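You operate a simulated robot arm through the tools that you are given. There is no shell and no other tool. Be economical: measure what you need, move in short steps, check, and stop when the job is done.

The job below is to be done with a simulated two-armed robot. You get a single attempt, and the scene is never put back.

JOB
Pick up the brown roll with one hand, pass it to the other hand and put it on the wall bench. Set down upright: brown roll.

The check looks at the end state, three seconds after you hand in, the way a careful person would. Anything else that was tipped, shoved, dropped, spilled or broken makes it a failure.

ROBOT AND FRAMES
Two 7-joint arms with two-finger parallel grippers on one trunk, on a base that drives. Base frame: it is fixed to the floor where the robot stands at the start and does not move with it; the origin is under the middle of the robot, x ahead of it, y to its left, z up. Units: m, rad, N and s.
The left shoulder is at the start at [0.05, 0.165, 1.155], the right one opposite. With the tool pointing down near the work surface each hand reaches from about 0.24 to 0.7 m from the robot's upright axis, wherever it stands, measured 20 degrees to its own side. Places, roughly: brown roll (6x6x13 cm) [0.5, 0, 0.9]; wall bench (30x21 cm) [-3.34, 2.16, 0.8]. Payload 3.91 kg a hand.
The TCP of each hand is the grasp point between the finger pads, 0.03 m short of the fingertips. In the tool frame z runs along the fingers and y along their closing line. The gripper opens to 0.11 m. The fingers are 0.02 m wide and 0.01 m thick; the gripper's body (0.048 by 0.112 m) begins 0.055 m behind the TCP.
Orientation is told as [roll, pitch, yaw] about the base's x, y, z axes, in that order, counted from this pose: with the fingers straight down and closing along the base's y, the tool's x points along the base's -x, its y along +y and its z along -z.

CONTROLS
- The arms move only by the tool step_arm. It takes "left_series", "right_series" or both (then of equal length, played together; a hand with none holds still); each is a list that holds one entry, the list of rows, each a list of 7 numbers: the turn, a rotation vector about the tool's x, y, z in degrees, then the shift along the tool's x, y, z in m, then the finger opening in m, from 0 to 0.11. In form: [[[ax, ay, az, dx, dy, dz, claw], ...]]. A call has 1 to 12 rows; each row shifts and turns the commanded pose from where the row before left it, along the tool's axes as they then stand. A row lasts 0.2 s, in which the tool goes at most 0.05 m and 0.15 rad; a call with a longer step from one row to the next is refused whole, and so is a gripper value outside its range. A pose out of reach is approached as far as the arm can. The call stops where the force on the tool passes 40 N (or 10 N more than at its start, if that is more) or the arm is blocked; 0.2 s more then pass. The fingers move at their own pace (about 0.045 m/s each) and stop on an object; they squeeze with about 41 N. The grip force told is the motor's: it shows also when the fingers shut on nothing. Time passes only in rows, and 0.2 s behind the last, so rows that do not move let the fingers close. The reply holds the time, the measured pose of the TCP, the force on the tool along the base axes, the opening and the grip force, in the units named above and with some noise, with the torque about the TCP (base axes, N m) and any sound that the robot's microphone picked up, and new pictures: "views" is both (left out), scene, wrist or none (wrist: the cameras of the hands that moved).
- Cameras (640 x 400 px; columns grow to the right, rows downward): "scene" is now at [0.121, 0.0011, 1.3404]; the picture's right is [0.00, -1.00, 0.00], its down [-0.43, -0.00, -0.90] and it looks along [0.90, 0.00, -0.43] (base axes); focal length 282 px, centre (320, 200). "left" rides on the left gripper at [0.072, -0.017, -0.103] in its tool frame; the picture's right is [0.23, 0.97, 0.00], its down [-0.76, 0.18, -0.62] and it looks along [-0.61, 0.14, 0.78] (tool axes); focal length 222 px, centre (320, 200). "right" rides on the right gripper at [0.072, 0.017, -0.103] in its tool frame; the picture's right is [-0.23, 0.97, 0.00], its down [-0.76, -0.18, -0.62] and it looks along [-0.61, -0.14, 0.78] (tool axes); focal length 222 px, centre (320, 200). There is no depth. A picture from a camera that has moved, and an enlarged one, comes with that camera's place and axes in the base frame and with its lens.
- raise_lower(by): slides the trunk up (or, below 0, down) by that many m; the arms and the scene camera ride with it, the base frame stays. It gives what a move gives, with no picture.
- base_move(legs): drives the robot by 1 to 6 legs, each [ahead, left, turn to the left] in m, m and rad, along the robot's own axes; the way and the turn of a leg run together, so that a leg with both is an arc; at most 1.5 m and 3.142 rad a leg. The arms and the cameras ride along, it lands a little off, and it stops where it bumps. It gives what a move gives, and a new picture of the scene camera.
- pan_tilt(pan, tilt): turns the head with the scene camera to pan (to the left, within 1.396 rad either way) and tilt (down, from -0.506 to 1.204), counted from straight ahead of the robot. It gives what a move gives, and a new picture of the scene camera.
- zoom(camera, box): a new picture of the part [left, top, right, bottom] of that camera's present view, enlarged. It takes no simulated time.
- sign_off(): hands the job in; it is judged then, once.

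Work in short steps. Places have to be worked out from the pictures, the camera data and where the tool is seen: move nearer, look again, correct. Check each grasp and each placing, and mend what went wrong. You have 120 turns and 260 pictures in all, those below and enlarged ones among them. Open the grippers and draw the arms clear of the work before you hand the job in, unless the task says otherwise; then end with one line.

The tools are called after "Call:" by a JSON object that holds its "name" and its "arguments". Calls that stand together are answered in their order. step_arm: Moves the arms, as the interface text tells. Its arguments: {"type":"object","properties":{"left_series":{"type":"array","items":{"type":"array","items":{"type":"array","items":{"type":"number"}}}},"right_series":{"type":"array","items":{"type":"array","items":{"type":"array","items":{"type":"number"}}}},"views":{"type":"string","enum":["both","scene","wrist","none"]}},"required":[]} The other tools are called the same way: raise_lower (by) slides the trunk up or down; base_move (legs) drives the base; pan_tilt (pan, tilt) turns the head that bears the scene camera; zoom (camera, box) takes an enlarged picture of a part of a camera's view; sign_off () hands the job in.

At the start:

```text
time: 0.0
left_position: [0.477, 0.2476, 1.1757]
left_tool_rot: [0.0, 0.001, 0.001]
left_force: [0.2, 0.2, -1.2]
left_torque: [-0.03, 0.01, 0.0]
left_opening: 0.1099
left_grip_force: 0.0
right_position: [0.3213, -0.1449, 1.1445]
right_tool_rot: [0.002, 0.001, -0.001]
right_force: [0.1, -0.5, -0.2]
right_torque: [0.03, -0.01, 0.02]
right_opening: 0.1101
right_grip_force: 0.0
trunk travel left (down, up): [-0.375, 0.128]
robot x, y, heading: [0.0019, 0.0017, 0.002]
head pan, tilt: [0.005, 0.442]
```

scene: 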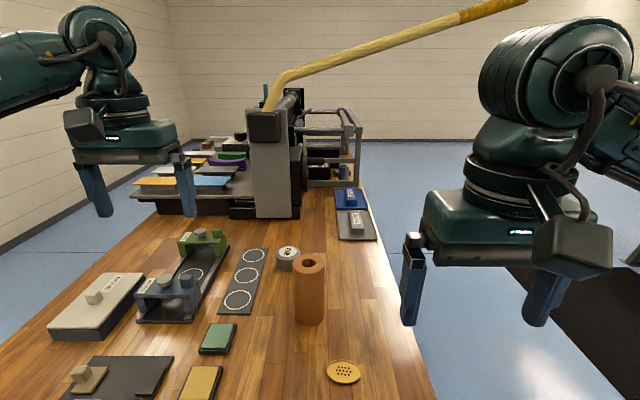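
right: 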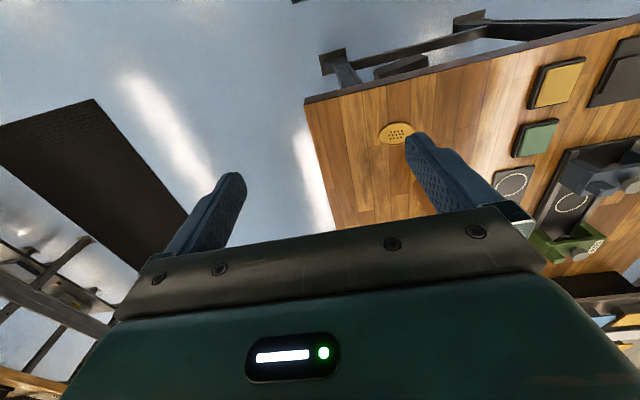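
left: 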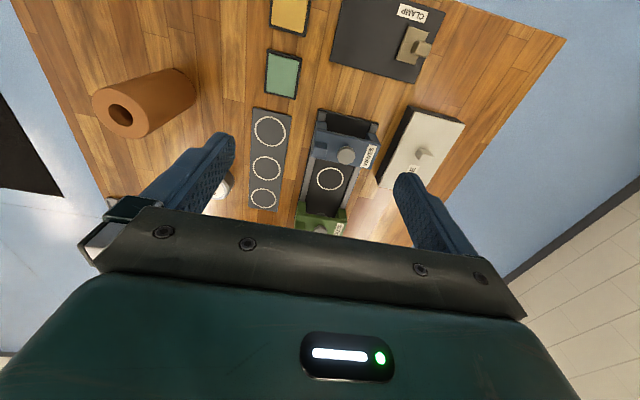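

The scene and left-wrist pictures together put the roll's top near [0.545, 0.018, 1.007] and the table at about z 0.877. My plan is a right-hand pick from above, closing along x. The left hand then takes the roll low from the left side. First I yaw the right hand +90° where it is.

Call:
{"name": "step_arm", "arguments": {"right_series": [[[0, 0, -8.2, 0, 0, 0, 0.11], [0, 0, -8.2, 0, 0, 0, 0.11], [0, 0, -8.2, 0, 0, 0, 0.11], [0, 0, -8.2, 0, 0, 0, 0.11], [0, 0, -8.2, 0, 0, 0, 0.11], [0, 0, -8.2, 0, 0, 0, 0.11], [0, 0, -8.2, 0, 0, 0, 0.11], [0, 0, -8.2, 0, 0, 0, 0.11], [0, 0, -8.2, 0, 0, 0, 0.11], [0, 0, -8.2, 0, 0, 0, 0.11], [0, 0, -8, 0, 0, 0, 0.11]]]}}

Call:
{"name": "zoom", "arguments": {"camera": "scene", "box": [220, 200, 420, 400]}}

```text
time: 2.4
left_position: [0.4759, 0.2478, 1.1758]
left_tool_rot: [-0.002, -0.001, 0.001]
left_force: [0.6, 1.1, 0.1]
left_torque: [-0.01, 0.03, 0.04]
left_opening: 0.1101
left_grip_force: 0.0
right_position: [0.2937, -0.1256, 1.139]
right_tool_rot: [-0.002, -0.001, 1.572]
right_force: [-0.3, -0.6, -0.2]
right_torque: [0.02, -0.04, 0.0]
right_opening: 0.11
right_grip_force: 0.0
right hand out of reach, approached as far as the arm can: row 11
trunk travel left (down, up): [-0.375, 0.128]
robot x, y, heading: [-0.0013, -0.0003, -0.004]
head pan, tilt: [0.005, 0.442]
camera scene: at [0.1208, 0.0016, 1.3404], right [0.0, -1.0, 0.0], down [-0.43, 0.0, -0.9], along [0.9, 0.0, -0.43], focal length 282 px, centre (320, 200)
camera right: at [0.2759, -0.1986, 1.2429], right [-0.97, 0.23, 0.0], down [0.18, 0.76, 0.62], along [0.14, 0.61, -0.78], focal length 222 px, centre (320, 200)
```

scene: 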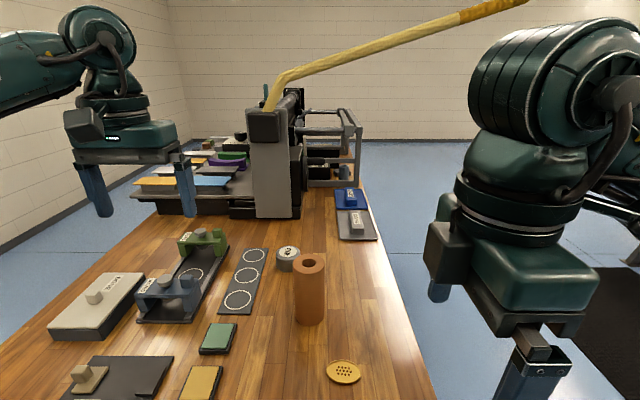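
right: 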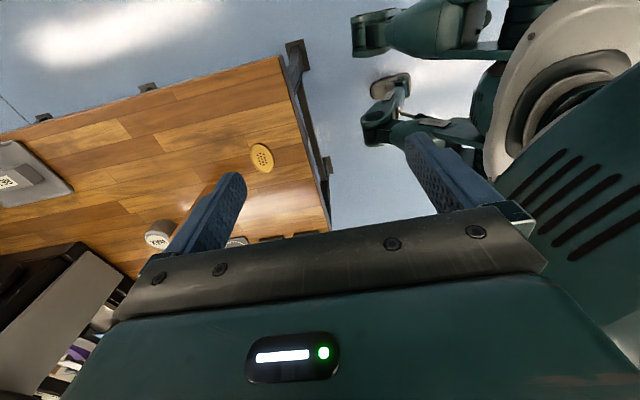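

```text
2.00 times, centred on (320, 300) of scene
camera zoom: at [0.1208, 0.0016, 1.3404], right [0.0, -1.0, 0.0], down [-0.43, 0.0, -0.9], along [0.9, 0.0, -0.43], focal length 564 px, centre (320, 0)
```

zoom: 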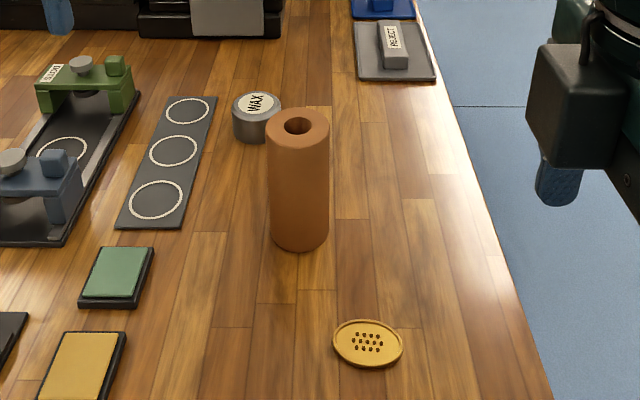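

The right hand is yawed, and the roll's axis refines to about (0.547, 0.022). Next I bring the right hand up over it at a safe height.

Call:
{"name": "step_arm", "arguments": {"right_series": [[[0, 0, 0, -0.01, -0.032, 0, 0.11], [0, 0, 0, -0.01, -0.032, 0, 0.11], [0, 0, 0, -0.01, -0.032, 0, 0.11], [0, 0, 0, -0.015, -0.032, 0, 0.11], [0, 0, 0, -0.02, -0.032, 0, 0.11], [0, 0, 0, -0.02, -0.032, 0, 0.11], [0, 0, 0, -0.02, -0.032, 0, 0.11], [0, 0, 0, 0, 0, 0, 0.11]]]}}

```text
time: 4.2
left_position: [0.4772, 0.2466, 1.1762]
left_tool_rot: [-0.001, 0.0, 0.0]
left_force: [-0.1, -0.3, 1.1]
left_torque: [-0.01, 0.02, 0.03]
left_opening: 0.11
left_grip_force: 0.1
right_position: [0.3425, 0.0068, 1.1243]
right_tool_rot: [-0.001, -0.001, 1.568]
right_force: [-0.4, -0.1, 0.3]
right_torque: [-0.04, -0.03, 0.0]
right_opening: 0.1098
right_grip_force: 0.1
right hand out of reach, approached as far as the arm can: row 1, 2, 3, 4, 5, 6, 7
trunk travel left (down, up): [-0.375, 0.128]
robot x, y, heading: [0.0028, 0.0017, -0.002]
head pan, tilt: [0.005, 0.442]
camera scene: at [0.121, 0.0013, 1.3404], right [0.0, -1.0, 0.0], down [-0.43, 0.0, -0.9], along [0.9, 0.0, -0.43], focal length 282 px, centre (320, 200)
camera right: at [0.3249, -0.0649, 1.228], right [-0.97, 0.23, 0.0], down [0.18, 0.76, 0.62], along [0.14, 0.61, -0.78], focal length 222 px, centre (320, 200)
```

scene: 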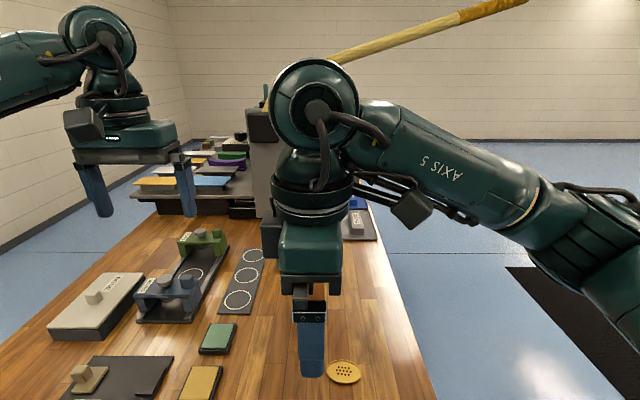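
right: 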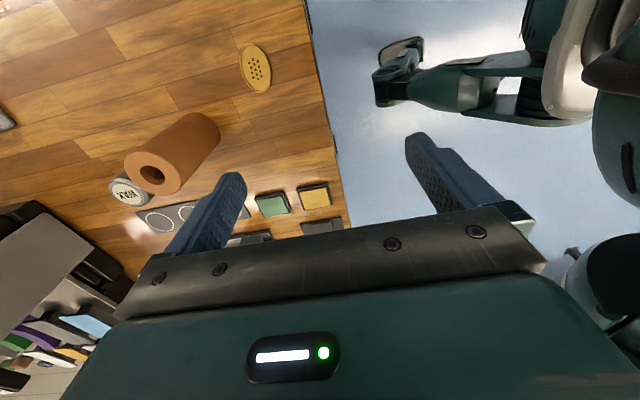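

The arm says it is out of reach at this yaw, and I suspect a wrist limit. I'll back the yaw off by about 32° and see whether the hand reaches its commanded place.

Call:
{"name": "step_arm", "arguments": {"right_series": [[[0, 0, 8, 0, 0, 0, 0.11], [0, 0, 8, 0, 0, 0, 0.11], [0, 0, 8, 0, 0, 0, 0.11], [0, 0, 8, 0, 0, 0, 0.11], [0, 0, 0, 0, 0, 0, 0.11]]], "views": "scene"}}

```text
time: 5.4
left_position: [0.4762, 0.2463, 1.1765]
left_tool_rot: [0.001, -0.001, 0.003]
left_force: [0.4, 0.2, -0.2]
left_torque: [0.0, 0.03, 0.0]
left_opening: 0.1101
left_grip_force: 0.0
right_position: [0.3417, 0.0069, 1.1255]
right_tool_rot: [0.001, 0.0, 1.011]
right_force: [-1.0, -0.3, -0.6]
right_torque: [-0.02, -0.03, 0.02]
right_opening: 0.11
right_grip_force: 0.0
trunk travel left (down, up): [-0.375, 0.128]
robot x, y, heading: [0.0005, -0.0, -0.001]
head pan, tilt: [0.005, 0.442]
camera scene: at [0.121, 0.0011, 1.3404], right [0.0, -1.0, 0.0], down [-0.43, 0.0, -0.9], along [0.9, 0.0, -0.43], focal length 282 px, centre (320, 200)
```

scene: 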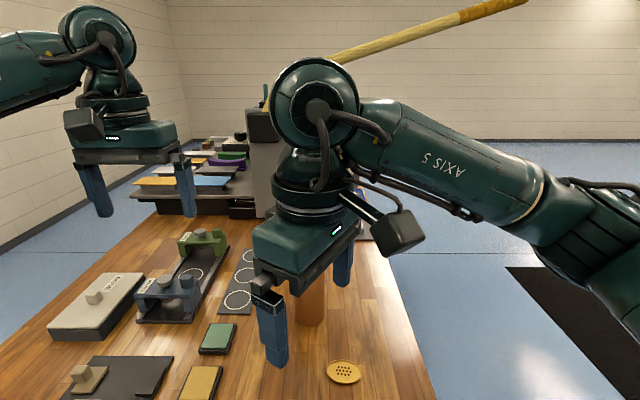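

Now it reports no limit, so the command had been clipped to where the arm was. I'll move over the roll at this yaw (58°) and adjust the yaw there.

Call:
{"name": "step_arm", "arguments": {"right_series": [[[0, 0, 0, -0.024, -0.0334, 0, 0.11], [0, 0, 0, -0.024, -0.0334, 0, 0.11], [0, 0, 0, -0.024, -0.0334, 0, 0.11], [0, 0, 0, -0.024, -0.0334, 0, 0.11], [0, 0, 0, -0.024, -0.0334, 0, 0.11], [0, 0, 0, 0, 0, 0, 0.11]]]}}

```text
time: 6.8
left_position: [0.478, 0.2468, 1.1776]
left_tool_rot: [0.001, 0.0, 0.002]
left_force: [0.0, -0.7, -0.5]
left_torque: [-0.01, 0.02, 0.01]
left_opening: 0.1102
left_grip_force: 0.0
right_position: [0.4866, 0.0177, 1.1249]
right_tool_rot: [-0.001, 0.0, 1.013]
right_force: [0.2, -0.6, -0.5]
right_torque: [0.01, -0.04, 0.01]
right_opening: 0.11
right_grip_force: 0.1
right hand out of reach, approached as far as the arm can: row 4, 5
trunk travel left (down, up): [-0.375, 0.128]
robot x, y, heading: [0.0004, -0.0003, -0.002]
head pan, tilt: [0.005, 0.442]
camera scene: at [0.1209, 0.0011, 1.3404], right [0.0, -1.0, 0.0], down [-0.43, 0.0, -0.9], along [0.9, 0.0, -0.43], focal length 282 px, centre (320, 200)
camera right: at [0.4336, -0.0354, 1.2285], right [-0.71, 0.71, 0.0], down [0.55, 0.55, 0.62], along [0.44, 0.44, -0.78], focal length 222 px, centre (320, 200)
```

scene: 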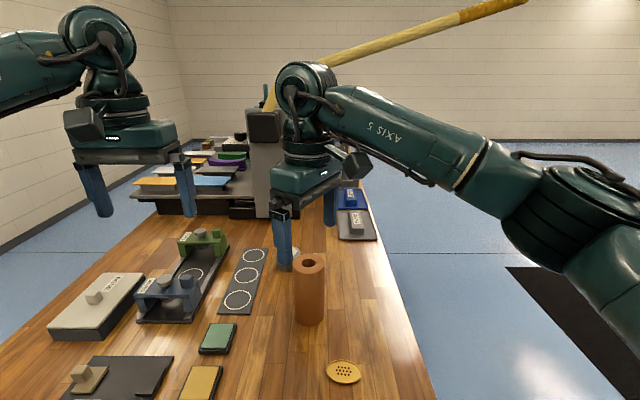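
right: 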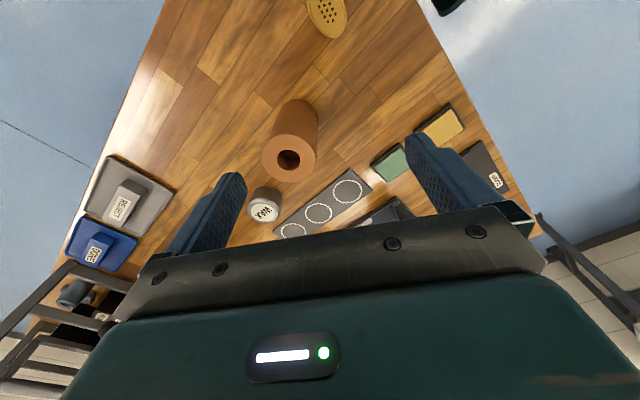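

The wrist yaw has a limit, but the roll is symmetric, so I'll swap the roles. The left hand picks it low from the robot's side at 45°, and the right hand takes it from above near the body. I retract the right hand and pitch the left by 45°.

Call:
{"name": "step_arm", "arguments": {"right_series": [[[0, 0, 0, 0.0393, 0.0036, 0, 0.11], [0, 0, 0, 0.0393, 0.0036, 0, 0.11], [0, 0, 0, 0.0393, 0.0036, 0, 0.11], [0, 0, 0, 0.0393, 0.0036, 0, 0.11], [0, 0, 0, 0.0393, 0.0036, 0, 0.11], [0, 0, 0, 0.0393, 0.0036, 0, 0.11], [0, 0, 0, 0.0393, 0.0036, 0, 0.11]]], "left_series": [[[0, -7.5, 0, 0, 0, 0, 0.11], [0, -7.5, 0, 0, 0, 0, 0.11], [0, -7.5, 0, 0, 0, 0, 0.11], [0, -7.5, 0, 0, 0, 0, 0.11], [0, -7.5, 0, 0, 0, 0, 0.11], [0, -7.5, 0, 0, 0, 0, 0.11], [0, 0, 0, 0, 0, 0, 0.11]]], "views": "scene"}}

```text
time: 8.4
left_position: [0.4763, 0.2472, 1.1763]
left_tool_rot: [-0.002, -0.791, 0.002]
left_force: [0.2, -0.1, -0.1]
left_torque: [-0.03, -0.01, -0.01]
left_opening: 0.1099
left_grip_force: 0.0
right_position: [0.3177, -0.2029, 1.1257]
right_tool_rot: [-0.001, 0.002, 1.012]
right_force: [-0.3, 0.2, 0.4]
right_torque: [0.04, 0.02, -0.01]
right_opening: 0.11
right_grip_force: 0.0
trunk travel left (down, up): [-0.375, 0.128]
robot x, y, heading: [-0.0015, 0.0021, -0.003]
head pan, tilt: [0.005, 0.442]
camera scene: at [0.1204, 0.0004, 1.3405], right [0.0, -1.0, 0.0], down [-0.43, 0.0, -0.9], along [0.9, 0.0, -0.43], focal length 282 px, centre (320, 200)
```

scene: 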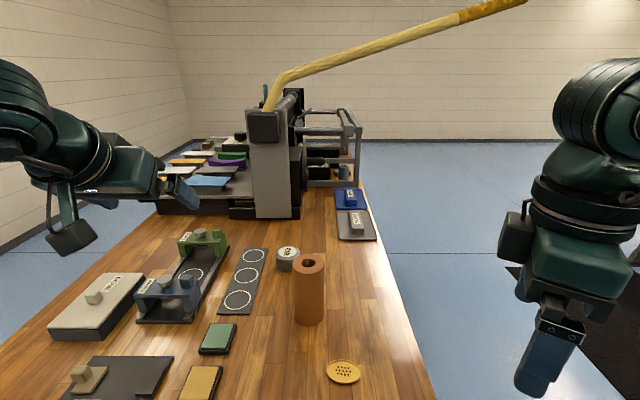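

Both moves went as commanded. Next I bring the left hand to a pre-grasp point about 14 cm back from the roll along its 45° approach line.

Call:
{"name": "step_arm", "arguments": {"left_series": [[[0, 0, 0, 0.0215, -0.0375, 0.013, 0.11], [0, 0, 0, 0.0215, -0.0375, 0.013, 0.11], [0, 0, 0, 0.0215, -0.0375, 0.013, 0.11], [0, 0, 0, 0.0215, -0.0375, 0.013, 0.11], [0, 0, 0, 0.0215, -0.0375, 0.013, 0.11], [0, 0, 0, 0.0215, -0.0375, 0.013, 0.11], [0, 0, 0, 0, 0, 0, 0.11]]]}}

```text
time: 10.0
left_position: [0.4406, 0.0228, 1.0281]
left_tool_rot: [-0.002, -0.784, 0.002]
left_force: [0.9, 0.2, -0.8]
left_torque: [0.01, 0.02, 0.03]
left_opening: 0.1102
left_grip_force: 0.1
right_position: [0.3195, -0.203, 1.1246]
right_tool_rot: [0.0, 0.0, 1.012]
right_force: [0.1, -0.4, -0.1]
right_torque: [-0.01, -0.03, -0.01]
right_opening: 0.1103
right_grip_force: 0.0
trunk travel left (down, up): [-0.375, 0.128]
robot x, y, heading: [0.0032, -0.0007, 0.004]
head pan, tilt: [0.005, 0.442]
camera scene: at [0.1209, 0.0014, 1.3404], right [0.0, -1.0, 0.0], down [-0.43, 0.0, -0.9], along [0.9, 0.0, -0.43], focal length 282 px, centre (320, 200)
camera left: at [0.3167, 0.0051, 1.0497], right [-0.16, 0.97, -0.16], down [0.1, 0.18, 0.98], along [0.98, 0.14, -0.12], focal length 222 px, centre (320, 200)
```

scene: 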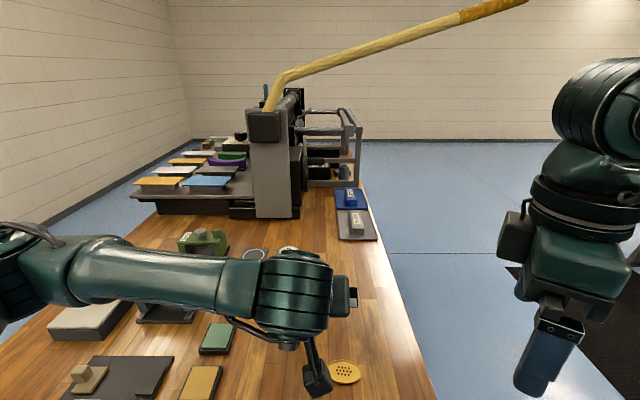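
left: 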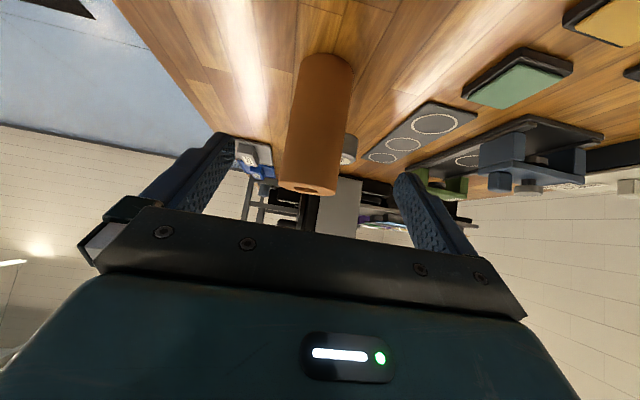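

The left-wrist view puts the roll's axis at about (0.545, 0.020), well centred between the fingers. I advance along the tool axis, most of the way first.

Call:
{"name": "step_arm", "arguments": {"left_series": [[[0, 0, 0, 0.004, -0.002, 0.03, 0.11], [0, 0, 0, 0, 0, 0.03, 0.11], [0, 0, 0, 0, 0, 0.03, 0.11], [0, 0, 0, 0, 0, 0.02, 0.11], [0, 0, 0, 0, 0, 0, 0.11]]]}}

```text
time: 11.2
left_position: [0.5174, 0.0193, 0.9494]
left_tool_rot: [0.0, -0.786, 0.001]
left_force: [0.3, -0.4, -0.7]
left_torque: [0.01, -0.03, 0.0]
left_opening: 0.11
left_grip_force: 0.0
right_position: [0.32, -0.2029, 1.1249]
right_tool_rot: [0.0, -0.001, 1.011]
right_force: [0.1, -0.2, -0.2]
right_torque: [0.02, 0.04, 0.04]
right_opening: 0.1101
right_grip_force: 0.1
trunk travel left (down, up): [-0.375, 0.128]
robot x, y, heading: [-0.0013, -0.0018, -0.004]
head pan, tilt: [0.005, 0.442]
camera scene: at [0.1209, 0.0011, 1.3404], right [0.0, -1.0, 0.0], down [-0.43, 0.0, -0.9], along [0.9, 0.0, -0.43], focal length 282 px, centre (320, 200)
camera left: at [0.392, 0.0021, 0.9692], right [-0.16, 0.97, -0.16], down [0.1, 0.18, 0.98], along [0.98, 0.14, -0.12], focal length 222 px, centre (320, 200)
```

scene: 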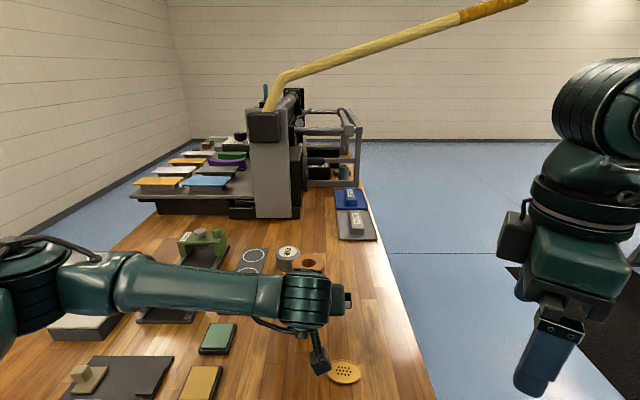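
left: 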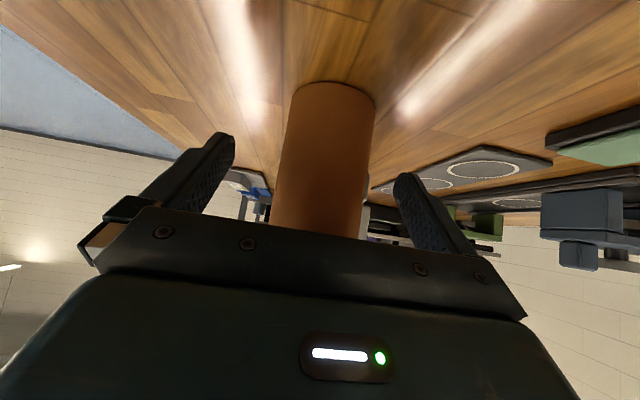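

Alignment still holds and nothing has been touched. I advance the last 3.7 cm and close the fingers.

Call:
{"name": "step_arm", "arguments": {"left_series": [[[0, 0, 0, 0.002, 0.001, 0.019, 0.11], [0, 0, 0, 0, 0, 0.018, 0.11], [0, 0, 0, 0, 0, 0, 0.11], [0, 0, 0, 0, 0, 0, 0.05], [0, 0, 0, 0, 0, 0, 0.05], [0, 0, 0, 0, 0, 0, 0.05], [0, 0, 0, 0, 0, 0, 0.045], [0, 0, 0, 0, 0, 0, 0.04]]]}}

```text
time: 13.0
left_position: [0.5417, 0.0205, 0.9227]
left_tool_rot: [-0.002, -0.786, 0.003]
left_force: [-0.8, 0.3, 0.2]
left_torque: [-0.08, 0.01, 0.0]
left_opening: 0.0587
left_grip_force: 40.7
right_position: [0.3202, -0.2031, 1.1244]
right_tool_rot: [0.0, 0.001, 1.013]
right_force: [0.1, -0.7, -0.1]
right_torque: [0.02, 0.01, 0.02]
right_opening: 0.1099
right_grip_force: 0.0
trunk travel left (down, up): [-0.375, 0.128]
robot x, y, heading: [0.001, 0.003, 0.005]
head pan, tilt: [0.005, 0.442]
camera scene: at [0.121, 0.0011, 1.3404], right [0.0, -1.0, 0.0], down [-0.43, 0.0, -0.9], along [0.9, 0.0, -0.43], focal length 282 px, centre (320, 200)
camera left: at [0.4169, 0.0028, 0.942], right [-0.16, 0.97, -0.16], down [0.1, 0.18, 0.98], along [0.98, 0.14, -0.12], focal length 222 px, centre (320, 200)
```

scene: 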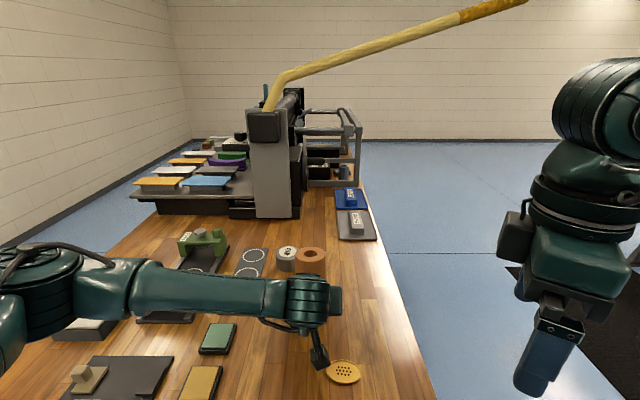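
left: 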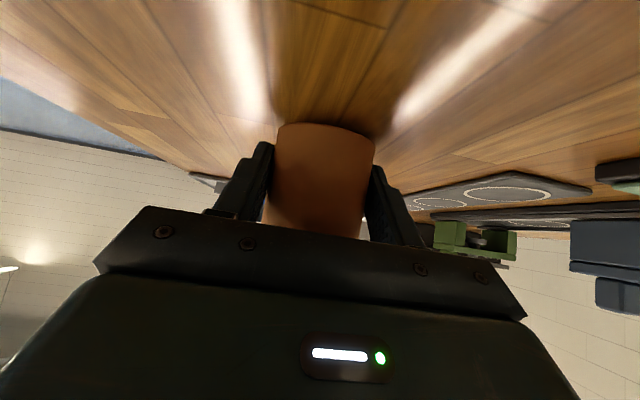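

The roll is gripped, with the opening stopped at 0.0587 and 41 N. I lift it straight up 0.2 m.

Call:
{"name": "step_arm", "arguments": {"left_series": [[[0, 0, 0, -0.0141, 0, -0.0141, 0.04], [0, 0, 0, -0.0283, 0, -0.0283, 0.04], [0, 0, 0, -0.0283, 0, -0.0283, 0.04], [0, 0, 0, -0.0283, 0, -0.0283, 0.04], [0, 0, 0, -0.0283, 0, -0.0283, 0.04], [0, 0, 0, -0.0141, 0, -0.0141, 0.04], [0, 0, 0, 0, 0, 0, 0.04]]]}}

```text
time: 14.6
left_position: [0.5408, 0.0199, 1.1222]
left_tool_rot: [-0.001, -0.785, 0.002]
left_force: [-0.4, -0.4, -0.7]
left_torque: [-0.02, 0.03, 0.03]
left_opening: 0.059
left_grip_force: 40.6
right_position: [0.3206, -0.2035, 1.1258]
right_tool_rot: [0.0, 0.0, 1.013]
right_force: [0.6, -0.1, -0.6]
right_torque: [0.0, -0.02, -0.01]
right_opening: 0.1101
right_grip_force: 0.1
trunk travel left (down, up): [-0.375, 0.128]
robot x, y, heading: [-0.0006, 0.0014, 0.003]
head pan, tilt: [0.005, 0.442]
camera scene: at [0.1211, 0.0011, 1.3404], right [0.0, -1.0, 0.0], down [-0.43, 0.0, -0.9], along [0.9, 0.0, -0.43], focal length 282 px, centre (320, 200)
camera left: at [0.4165, 0.0034, 1.1426], right [-0.16, 0.97, -0.16], down [0.1, 0.18, 0.98], along [0.98, 0.14, -0.12], focal length 222 px, centre (320, 200)
```

scene: 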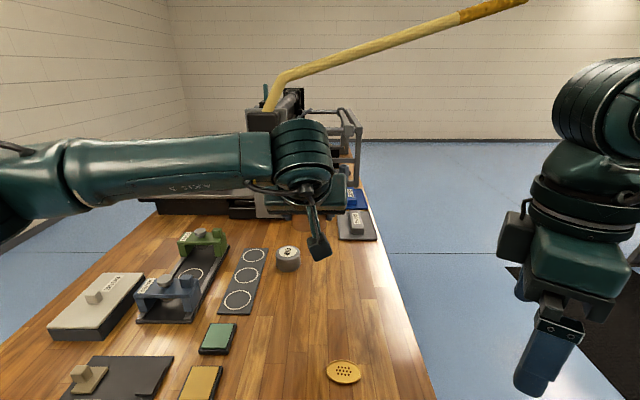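
left: 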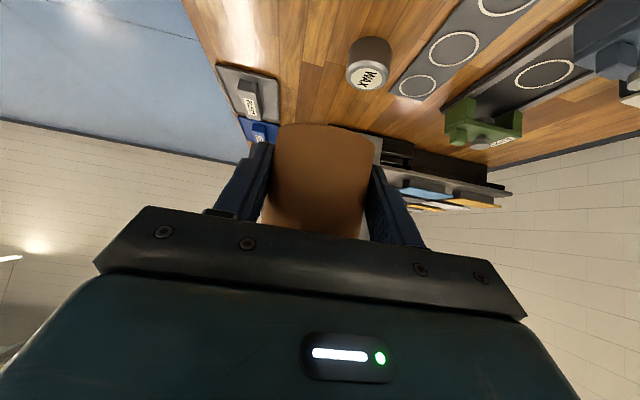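

Lift is clean. Now I yaw the left hand, with the roll, toward −90° about the vertical so that it points to the right.

Call:
{"name": "step_arm", "arguments": {"left_series": [[[5.66, 0, 5.66, 0, 0, 0, 0.04], [5.66, 0, 5.66, 0, 0, 0, 0.04], [5.66, 0, 5.66, 0, 0, 0, 0.04], [5.66, 0, 5.66, 0, 0, 0, 0.04], [5.66, 0, 5.66, 0, 0, 0, 0.04], [5.66, 0, 5.66, 0, 0, 0, 0.04], [5.66, 0, 5.66, 0, 0, 0, 0.04], [5.66, 0, 5.66, 0, 0, 0, 0.04], [5.66, 0, 5.66, 0, 0, 0, 0.04], [5.66, 0, 5.66, 0, 0, 0, 0.04], [0, 0, 0, 0, 0, 0, 0.04]]], "views": "scene"}}

```text
time: 17.0
left_position: [0.5396, 0.0221, 1.1222]
left_tool_rot: [0.0, -0.784, -0.978]
left_force: [0.2, 0.8, 0.0]
left_torque: [0.04, 0.0, 0.0]
left_opening: 0.0402
left_grip_force: 0.0
left hand out of reach, approached as far as the arm can: row 8, 9, 10
right_position: [0.3196, -0.2031, 1.124]
right_tool_rot: [0.002, 0.0, 1.012]
right_force: [-0.5, 0.5, 0.1]
right_torque: [0.02, 0.0, -0.01]
right_opening: 0.11
right_grip_force: 0.1
trunk travel left (down, up): [-0.375, 0.128]
robot x, y, heading: [0.0031, 0.0022, -0.001]
head pan, tilt: [0.005, 0.442]
camera scene: at [0.121, 0.0011, 1.3404], right [0.0, -1.0, 0.0], down [-0.43, 0.0, -0.9], along [0.9, 0.0, -0.43], focal length 282 px, centre (320, 200)
```

scene: 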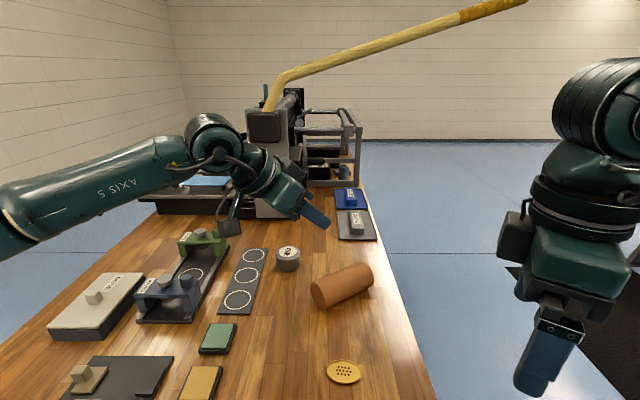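

The roll slipped out during the yaw and now lies on the table. The other items look untouched. I zoom in to see exactly how it lies.

Call:
{"name": "zoom", "arguments": {"camera": "scene", "box": [240, 200, 440, 400]}}

Call:
{"name": "zoom", "arguments": {"camera": "left", "box": [0, 0, 640, 400]}}

```text
2.00 times, centred on (340, 300) of scene
camera zoom: at [0.121, 0.0011, 1.3404], right [0.0, -1.0, 0.0], down [-0.43, 0.0, -0.9], along [0.9, 0.0, -0.43], focal length 564 px, centre (280, 0)
```

zoom: 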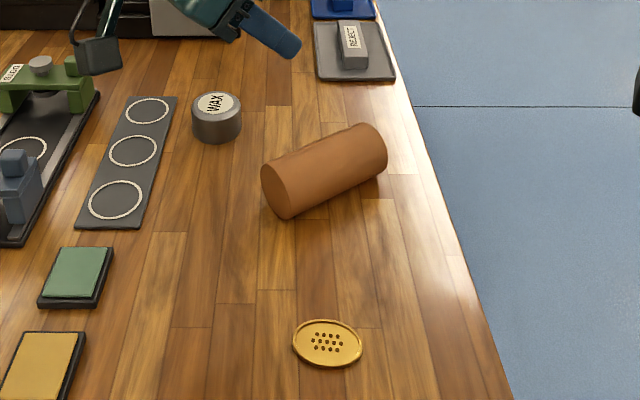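

```text
1.00 times, centred on (320, 200) of left (not enlarged: the box is as wide or as high as the picture)
camera zoom: at [0.4568, 0.114, 1.1422], right [0.72, 0.68, -0.16], down [0.2, 0.02, 0.98], along [0.67, -0.73, -0.12], focal length 222 px, centre (320, 200)
```

zoom: 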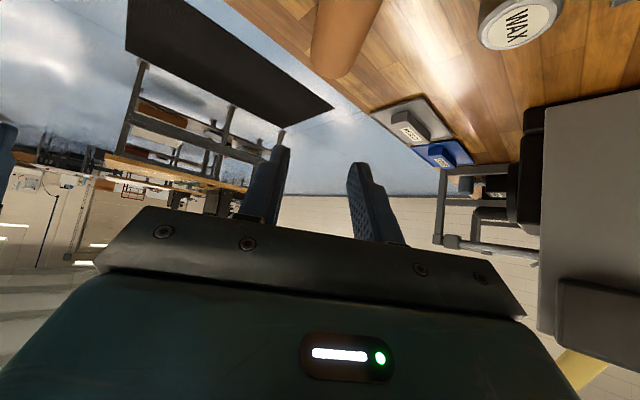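

The blind end of the roll lies nearest me at about (0.567, 0.003), and the holed top end is at about (0.633, -0.103). I'll pick it with the right hand across its axis (yaw −58°), pitch it upright, and have the left hand take it from above. First I back the left hand away and undo its yaw.

Call:
{"name": "step_arm", "arguments": {"left_series": [[[0, 0, 0, 0, 0, -0.035, 0.08], [0, 0, 0, 0, 0, -0.035, 0.11], [0, 0, 0, 0, 0, -0.035, 0.11], [0, 0, 0, 0, 0, -0.035, 0.11], [-5.66, 0, -5.66, 0, 0, 0, 0.11], [-5.66, 0, -5.66, 0, 0, 0, 0.11], [-5.66, 0, -5.66, 0, 0, 0, 0.11], [-5.66, 0, -5.66, 0, 0, 0, 0.11], [-5.66, 0, -5.66, 0, 0.03, 0, 0.11], [-5.66, 0, -5.66, 0, 0.03, 0, 0.11], [-5.66, 0, -5.66, 0, 0.03, 0, 0.11]]], "views": "scene"}}

Call:
{"name": "step_arm", "arguments": {"left_series": [[[0, 7.5, 0, 0, 0.03, 0, 0.11], [0, 7.5, 0, 0, 0.03, 0, 0.11], [0, 7.5, 0, 0, 0.03, 0, 0.11], [0, 7.5, 0, 0, 0, 0, 0.11], [0, 7.5, 0, 0, 0, 0, 0.11], [0, 7.5, 0, 0, 0, 0, 0.11], [0, 0, 0, 0, 0, 0, 0.11], [0, 0, 0, 0, 0, 0, 0.11], [0, 0, 0, 0, 0, 0, 0.11], [0, 0, 0, 0, 0, 0, 0.11], [0, 0, 0, 0, 0, 0, 0.11], [0, 0, 0, 0, 0, 0, 0.11]]], "right_series": [[[0, 0, 8, 0, 0, 0, 0.11], [0, 0, 8, 0, 0, 0, 0.11], [0, 0, 8, 0, 0, 0, 0.11], [0, 0, 8, 0, 0, 0, 0.11], [0, 0, 8, 0, 0, 0, 0.11], [0, 0, 8, 0, 0, 0, 0.11], [0, 0, 8, 0, 0, 0, 0.11], [0, 0, 8, 0, 0, 0, 0.11], [0, 0, 8, 0, 0, 0, 0.11], [0, 0, 8, 0, 0, 0, 0.11], [0, 0, 8, 0, 0, 0, 0.11], [0, 0, 8, 0, 0, 0, 0.11]]], "views": "scene"}}

```text
time: 19.4
left_position: [0.5094, 0.19, 1.22]
left_tool_rot: [-0.003, -0.786, 0.005]
left_force: [0.0, -0.2, -0.1]
left_torque: [-0.03, 0.0, -0.03]
left_opening: 0.11
left_grip_force: 0.1
right_position: [0.3202, -0.2024, 1.1242]
right_tool_rot: [0.0, 0.002, 1.013]
right_force: [0.0, -0.3, 0.8]
right_torque: [0.01, 0.01, 0.0]
right_opening: 0.1099
right_grip_force: 0.0
trunk travel left (down, up): [-0.375, 0.128]
robot x, y, heading: [0.0001, 0.0005, -0.0]
head pan, tilt: [0.005, 0.442]
camera scene: at [0.1209, 0.0014, 1.3404], right [0.0, -1.0, 0.0], down [-0.43, 0.0, -0.9], along [0.9, 0.0, -0.43], focal length 282 px, centre (320, 200)
```

scene: 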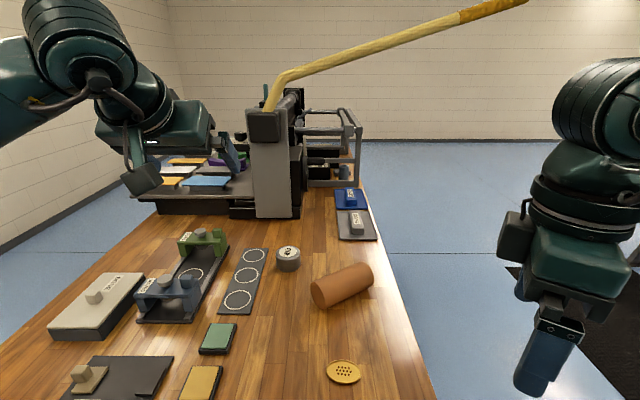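

```text
time: 22.0
left_position: [0.5093, 0.2793, 1.2204]
left_tool_rot: [-0.001, 0.002, 0.003]
left_force: [1.0, -0.5, 0.4]
left_torque: [0.0, -0.04, 0.01]
left_opening: 0.1101
left_grip_force: 0.0
right_position: [0.3202, -0.2035, 1.1251]
right_tool_rot: [0.001, 0.001, -0.669]
right_force: [1.4, -0.2, 1.1]
right_torque: [0.02, 0.01, 0.02]
right_opening: 0.1101
right_grip_force: 0.1
trunk travel left (down, up): [-0.375, 0.128]
robot x, y, heading: [-0.0008, -0.0015, -0.0]
head pan, tilt: [0.005, 0.442]
camera scene: at [0.121, 0.0011, 1.3404], right [0.0, -1.0, 0.0], down [-0.43, 0.0, -0.9], along [0.9, 0.0, -0.43], focal length 282 px, centre (320, 200)
```

scene: 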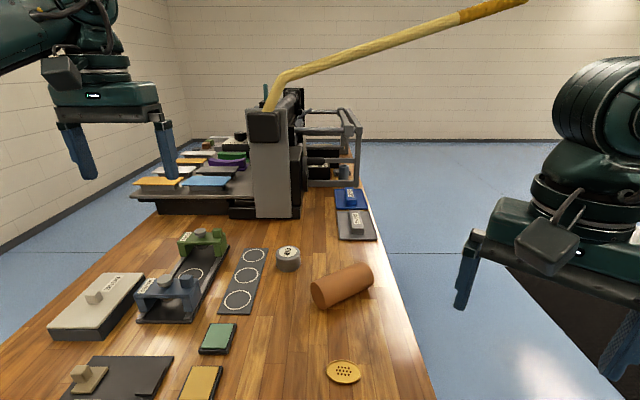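

The right hand is at −38°. I finish the yaw to −58° and move over the roll.

Call:
{"name": "step_arm", "arguments": {"right_series": [[[0, 0, 6.6, 0, 0, 0, 0.11], [0, 0, 6.6, 0, 0, 0, 0.11], [0, 0, 6.6, 0, 0, 0, 0.11], [0, 0, 0, -0.001, 0.0456, 0, 0.11], [0, 0, 0, -0.001, 0.0456, 0, 0.11], [0, 0, 0, -0.001, 0.0456, 0, 0.11], [0, 0, 0, -0.001, 0.0456, 0, 0.11], [0, 0, 0, -0.001, 0.0456, 0, 0.11], [0, 0, 0, -0.001, 0.0456, 0, 0.11], [0, 0, 0, -0.001, 0.0456, 0, 0.11], [0, 0, 0, 0, 0, 0, 0.11]]]}}

```text
time: 24.4
left_position: [0.509, 0.2777, 1.2211]
left_tool_rot: [0.001, 0.0, 0.002]
left_force: [0.0, -0.2, 0.0]
left_torque: [0.0, -0.01, 0.01]
left_opening: 0.1101
left_grip_force: 0.0
right_position: [0.5936, -0.0381, 1.1238]
right_tool_rot: [0.001, 0.0, -1.007]
right_force: [-0.4, -0.6, 0.4]
right_torque: [-0.01, -0.01, -0.02]
right_opening: 0.1101
right_grip_force: 0.1
trunk travel left (down, up): [-0.375, 0.128]
robot x, y, heading: [0.0002, 0.0009, -0.008]
head pan, tilt: [0.005, 0.442]
camera scene: at [0.1209, 0.0003, 1.3404], right [0.0, -1.0, 0.0], down [-0.43, 0.0, -0.9], along [0.9, 0.0, -0.43], focal length 282 px, centre (320, 200)
camera right: at [0.5676, 0.0307, 1.2279], right [0.94, 0.33, 0.0], down [0.26, -0.74, 0.62], along [0.21, -0.59, -0.78], focal length 222 px, centre (320, 200)
```

scene: 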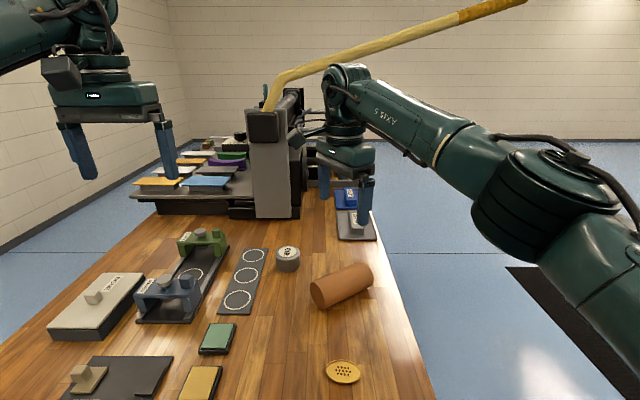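
right: 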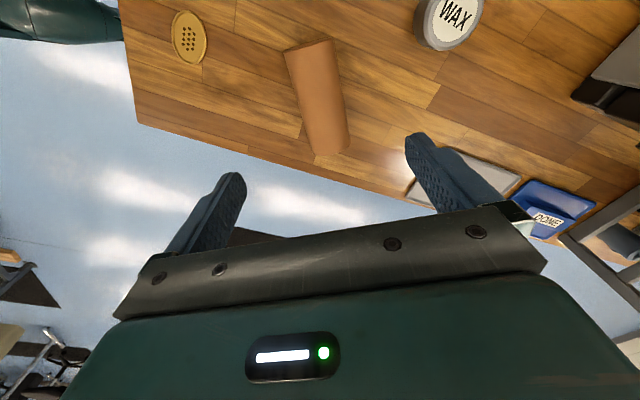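

Both cameras agree: the roll's axis runs at about −56° and the hand is over the point 5 cm from its blind end. I descend most of the way.

Call:
{"name": "step_arm", "arguments": {"right_series": [[[0, 0, -2, 0, 0, 0.04, 0.11], [0, 0, 0, 0, 0, 0.04, 0.11], [0, 0, 0, 0, 0, 0.04, 0.11], [0, 0, 0, 0, 0, 0.03, 0.11], [0, 0, 0, 0, 0, 0, 0.11]]]}}

```text
time: 25.6
left_position: [0.5101, 0.2796, 1.2199]
left_tool_rot: [0.0, 0.0, 0.003]
left_force: [0.2, 0.4, 0.4]
left_torque: [-0.01, 0.01, -0.02]
left_opening: 0.1102
left_grip_force: 0.0
right_position: [0.5921, -0.0385, 0.9743]
right_tool_rot: [0.001, 0.001, -0.973]
right_force: [-0.1, -0.5, 0.7]
right_torque: [-0.02, 0.0, 0.0]
right_opening: 0.1099
right_grip_force: 0.0
trunk travel left (down, up): [-0.375, 0.128]
robot x, y, heading: [0.0024, -0.0014, 0.004]
head pan, tilt: [0.005, 0.442]
camera scene: at [0.1209, 0.0011, 1.3404], right [0.0, -1.0, 0.0], down [-0.43, 0.0, -0.9], along [0.9, 0.0, -0.43], focal length 282 px, centre (320, 200)
camera right: at [0.5661, 0.0302, 1.0778], right [0.93, 0.36, 0.0], down [0.28, -0.73, 0.62], along [0.22, -0.58, -0.78], focal length 222 px, centre (320, 200)
```

scene: 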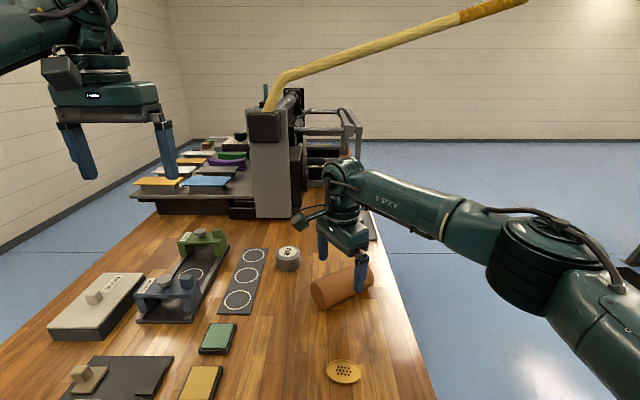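
right: 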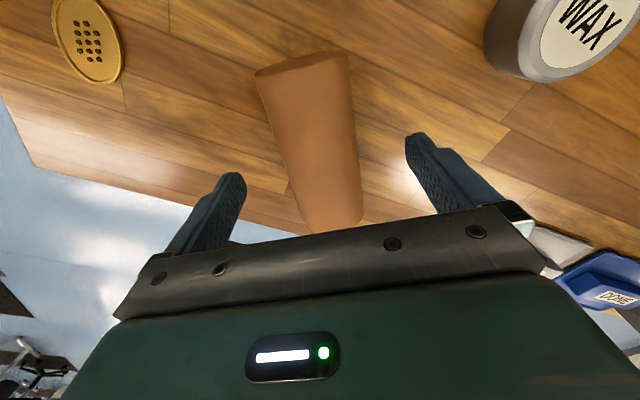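

Centred between the fingers. I lower the last 6 cm and close.

Call:
{"name": "step_arm", "arguments": {"right_series": [[[0, 0, 0, 0, 0, 0.03, 0.11], [0, 0, 0, 0, 0, 0.02, 0.11], [0, 0, 0, 0, 0, 0.009, 0.11], [0, 0, 0, 0, 0, 0, 0.11], [0, 0, 0, 0, 0, 0, 0.03], [0, 0, 0, 0, 0, 0, 0.03], [0, 0, 0, 0, 0, 0, 0.03], [0, 0, 0, 0, 0, 0, 0.03], [0, 0, 0, 0, 0, 0, 0.03], [0, 0, 0, 0, 0, 0, 0.03]]]}}

```text
time: 27.8
left_position: [0.5099, 0.2791, 1.2201]
left_tool_rot: [0.001, 0.0, 0.001]
left_force: [-0.1, 0.3, 0.9]
left_torque: [0.01, -0.02, 0.03]
left_opening: 0.1097
left_grip_force: 0.0
right_position: [0.5924, -0.039, 0.9163]
right_tool_rot: [0.001, 0.001, -0.974]
right_force: [0.0, -0.4, -0.7]
right_torque: [0.03, -0.02, -0.01]
right_opening: 0.0589
right_grip_force: 41.3
trunk travel left (down, up): [-0.375, 0.128]
robot x, y, heading: [-0.0041, 0.0014, -0.0]
head pan, tilt: [0.005, 0.442]
camera scene: at [0.121, 0.0011, 1.3404], right [0.0, -1.0, 0.0], down [-0.43, 0.0, -0.9], along [0.9, 0.0, -0.43], focal length 282 px, centre (320, 200)
camera right: at [0.5661, 0.0298, 1.0199], right [0.93, 0.36, 0.0], down [0.28, -0.73, 0.62], along [0.22, -0.58, -0.78], focal length 222 px, centre (320, 200)
```

scene: 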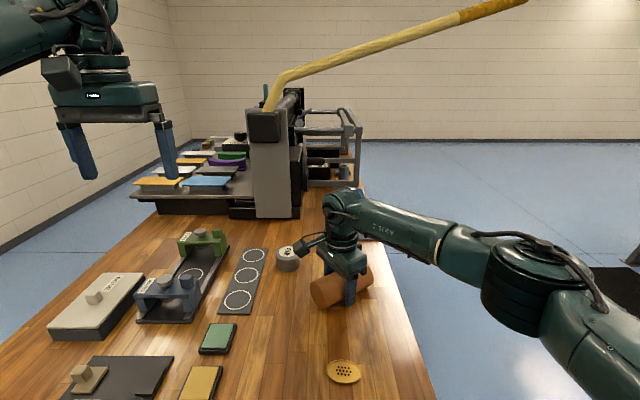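
right: 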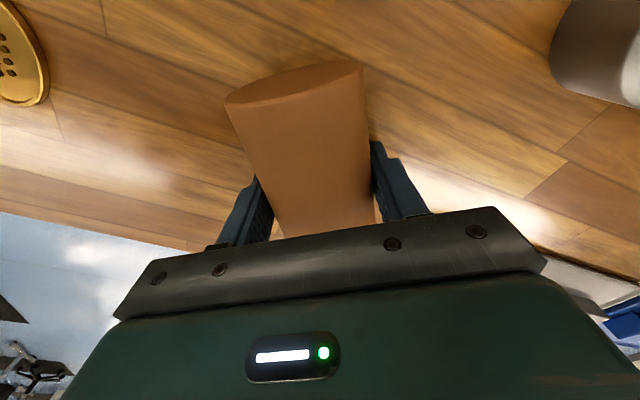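

Gripped at 0.0589 and 41 N. I lift slowly to clear the table and look for any slip.

Call:
{"name": "step_arm", "arguments": {"right_series": [[[0, 0, 0, 0, 0, -0.01, 0.03], [0, 0, 0, 0, 0, -0.02, 0.03], [0, 0, 0, 0, 0, -0.025, 0.03], [0, 0, 0, 0, 0, -0.025, 0.03], [0, 0, 0, 0, 0, -0.02, 0.03], [0, 0, 0, 0, 0, 0, 0.03], [0, 0, 0, 0, 0, 0, 0.03]]]}}

```text
time: 29.4
left_position: [0.5103, 0.279, 1.2206]
left_tool_rot: [0.001, 0.0, 0.002]
left_force: [-0.9, 0.5, 0.2]
left_torque: [-0.02, 0.03, 0.02]
left_opening: 0.1102
left_grip_force: 0.1
right_position: [0.5934, -0.0383, 1.0166]
right_tool_rot: [0.002, 0.0, -0.974]
right_force: [0.3, 0.5, -2.2]
right_torque: [0.01, 0.01, 0.01]
right_opening: 0.0587
right_grip_force: 41.0
trunk travel left (down, up): [-0.375, 0.128]
robot x, y, heading: [0.002, 0.0019, -0.0]
head pan, tilt: [0.005, 0.442]
camera scene: at [0.121, 0.0011, 1.3404], right [0.0, -1.0, 0.0], down [-0.43, 0.0, -0.9], along [0.9, 0.0, -0.43], focal length 282 px, centre (320, 200)
camera right: at [0.5661, 0.0302, 1.1205], right [0.93, 0.36, 0.0], down [0.28, -0.73, 0.62], along [0.22, -0.58, -0.78], focal length 222 px, centre (320, 200)
```

scene: 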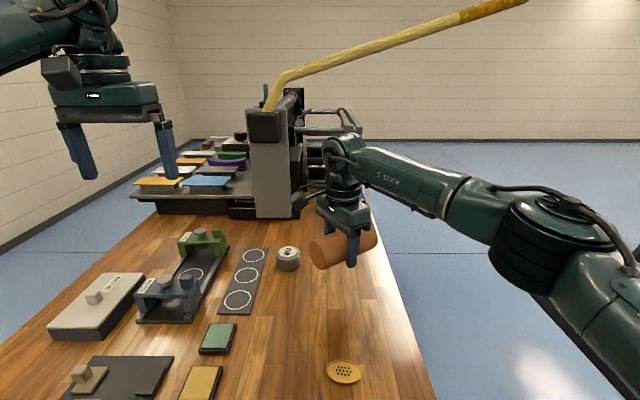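
right: 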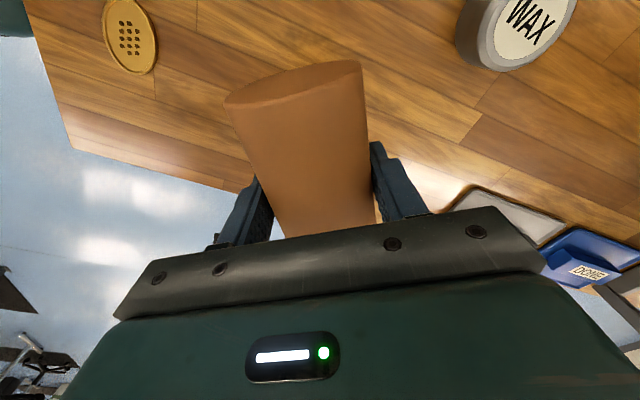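

No slip, and the load reads about 2 N. I yaw the right hand back to about 0° gently while rising.

Call:
{"name": "step_arm", "arguments": {"right_series": [[[0, 0, -4, 0, 0, -0.01, 0.03], [0, 0, -5, 0, 0, -0.01, 0.03], [0, 0, -5, 0, 0, -0.01, 0.03], [0, 0, -5, 0, 0, -0.01, 0.03], [0, 0, -5, 0, 0, -0.01, 0.03], [0, 0, -5, 0, 0, -0.01, 0.03], [0, 0, -5, 0, 0, -0.01, 0.03], [0, 0, -5, 0, 0, -0.01, 0.03], [0, 0, -5, 0, 0, -0.01, 0.03], [0, 0, -5, 0, 0, -0.01, 0.03], [0, 0, -5, 0, 0, 0, 0.03], [0, 0, -2, 0, 0, 0, 0.03]]]}}

```text
time: 32.0
left_position: [0.5094, 0.2792, 1.2197]
left_tool_rot: [0.0, 0.002, 0.001]
left_force: [-0.1, -0.2, -0.9]
left_torque: [-0.01, 0.0, 0.03]
left_opening: 0.1099
left_grip_force: 0.0
right_position: [0.5939, -0.0392, 1.1155]
right_tool_rot: [0.0, 0.0, 0.004]
right_force: [0.1, -0.2, -1.5]
right_torque: [-0.02, 0.04, 0.0]
right_opening: 0.0585
right_grip_force: 40.9
trunk travel left (down, up): [-0.375, 0.128]
robot x, y, heading: [0.0014, -0.001, 0.004]
head pan, tilt: [0.005, 0.442]
camera scene: at [0.1211, 0.0011, 1.3404], right [0.0, -1.0, 0.0], down [-0.43, 0.0, -0.9], along [0.9, 0.0, -0.43], focal length 282 px, centre (320, 200)
camera right: at [0.5209, -0.0229, 1.2198], right [0.22, 0.97, 0.0], down [0.76, -0.17, 0.62], along [0.61, -0.14, -0.78], focal length 222 px, centre (320, 200)
```

scene: 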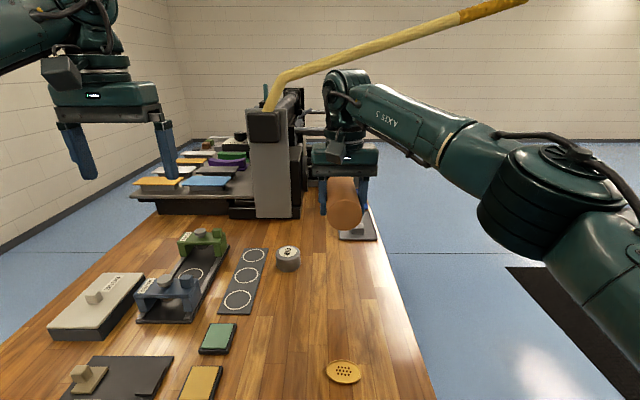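
right: 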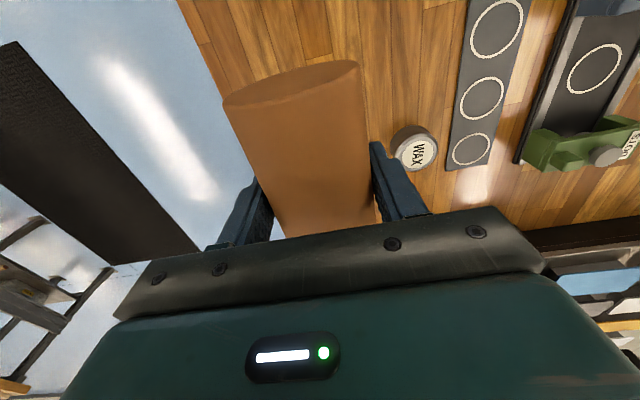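

Still no slip. I pull back 4 cm and begin pitching the hand forward, which brings the holed end up.

Call:
{"name": "step_arm", "arguments": {"right_series": [[[0, 0, 0, 0.02, 0, 0, 0.03], [0, 0, 0, 0.02, 0, -0.01, 0.03], [0, -4, 0, 0, 0, 0, 0.03], [0, -5, 0, 0, 0, 0, 0.03], [0, -5, 0, 0, 0, 0, 0.03], [0, -5, 0, 0, 0, 0, 0.03], [0, -5, 0, 0, 0, 0, 0.03], [0, -5, 0, 0, 0, 0, 0.03], [0, -5, 0, 0, 0, 0, 0.03], [0, -5, 0, 0, 0, 0, 0.03], [0, -5, 0, 0, 0, 0, 0.03], [0, 0, 0, 0, 0, 0, 0.03]]]}}

```text
time: 34.6
left_position: [0.5096, 0.2797, 1.2199]
left_tool_rot: [0.0, 0.001, 0.001]
left_force: [0.2, 0.5, -0.2]
left_torque: [0.0, 0.02, 0.01]
left_opening: 0.11
left_grip_force: 0.0
right_position: [0.554, -0.039, 1.1268]
right_tool_rot: [0.001, -0.771, 0.004]
right_force: [-0.2, -0.9, -1.8]
right_torque: [-0.02, -0.02, -0.02]
right_opening: 0.0583
right_grip_force: 40.7
trunk travel left (down, up): [-0.375, 0.128]
robot x, y, heading: [-0.0008, 0.001, 0.0]
head pan, tilt: [0.005, 0.442]
camera scene: at [0.1211, 0.0011, 1.3404], right [0.0, -1.0, 0.0], down [-0.43, 0.0, -0.9], along [0.9, 0.0, -0.43], focal length 282 px, centre (320, 200)
camera right: at [0.4295, -0.0231, 1.1506], right [0.16, 0.97, 0.16], down [0.11, -0.18, 0.98], along [0.98, -0.14, -0.14], focal length 222 px, centre (320, 200)
```

scene: 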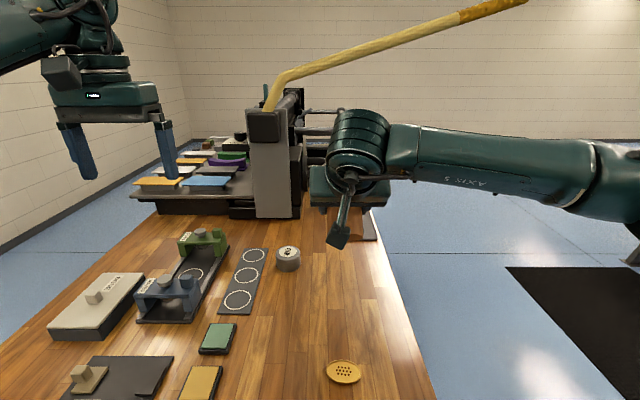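
right: 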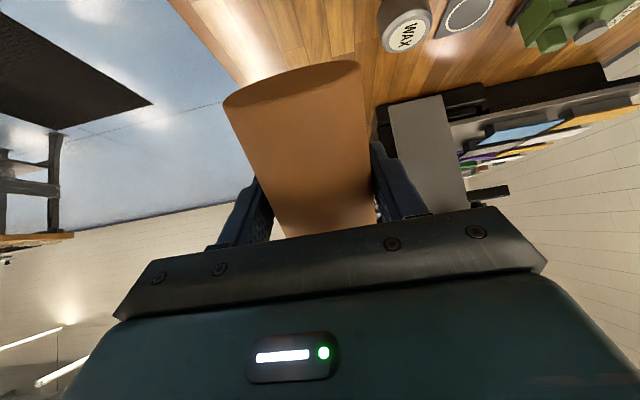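

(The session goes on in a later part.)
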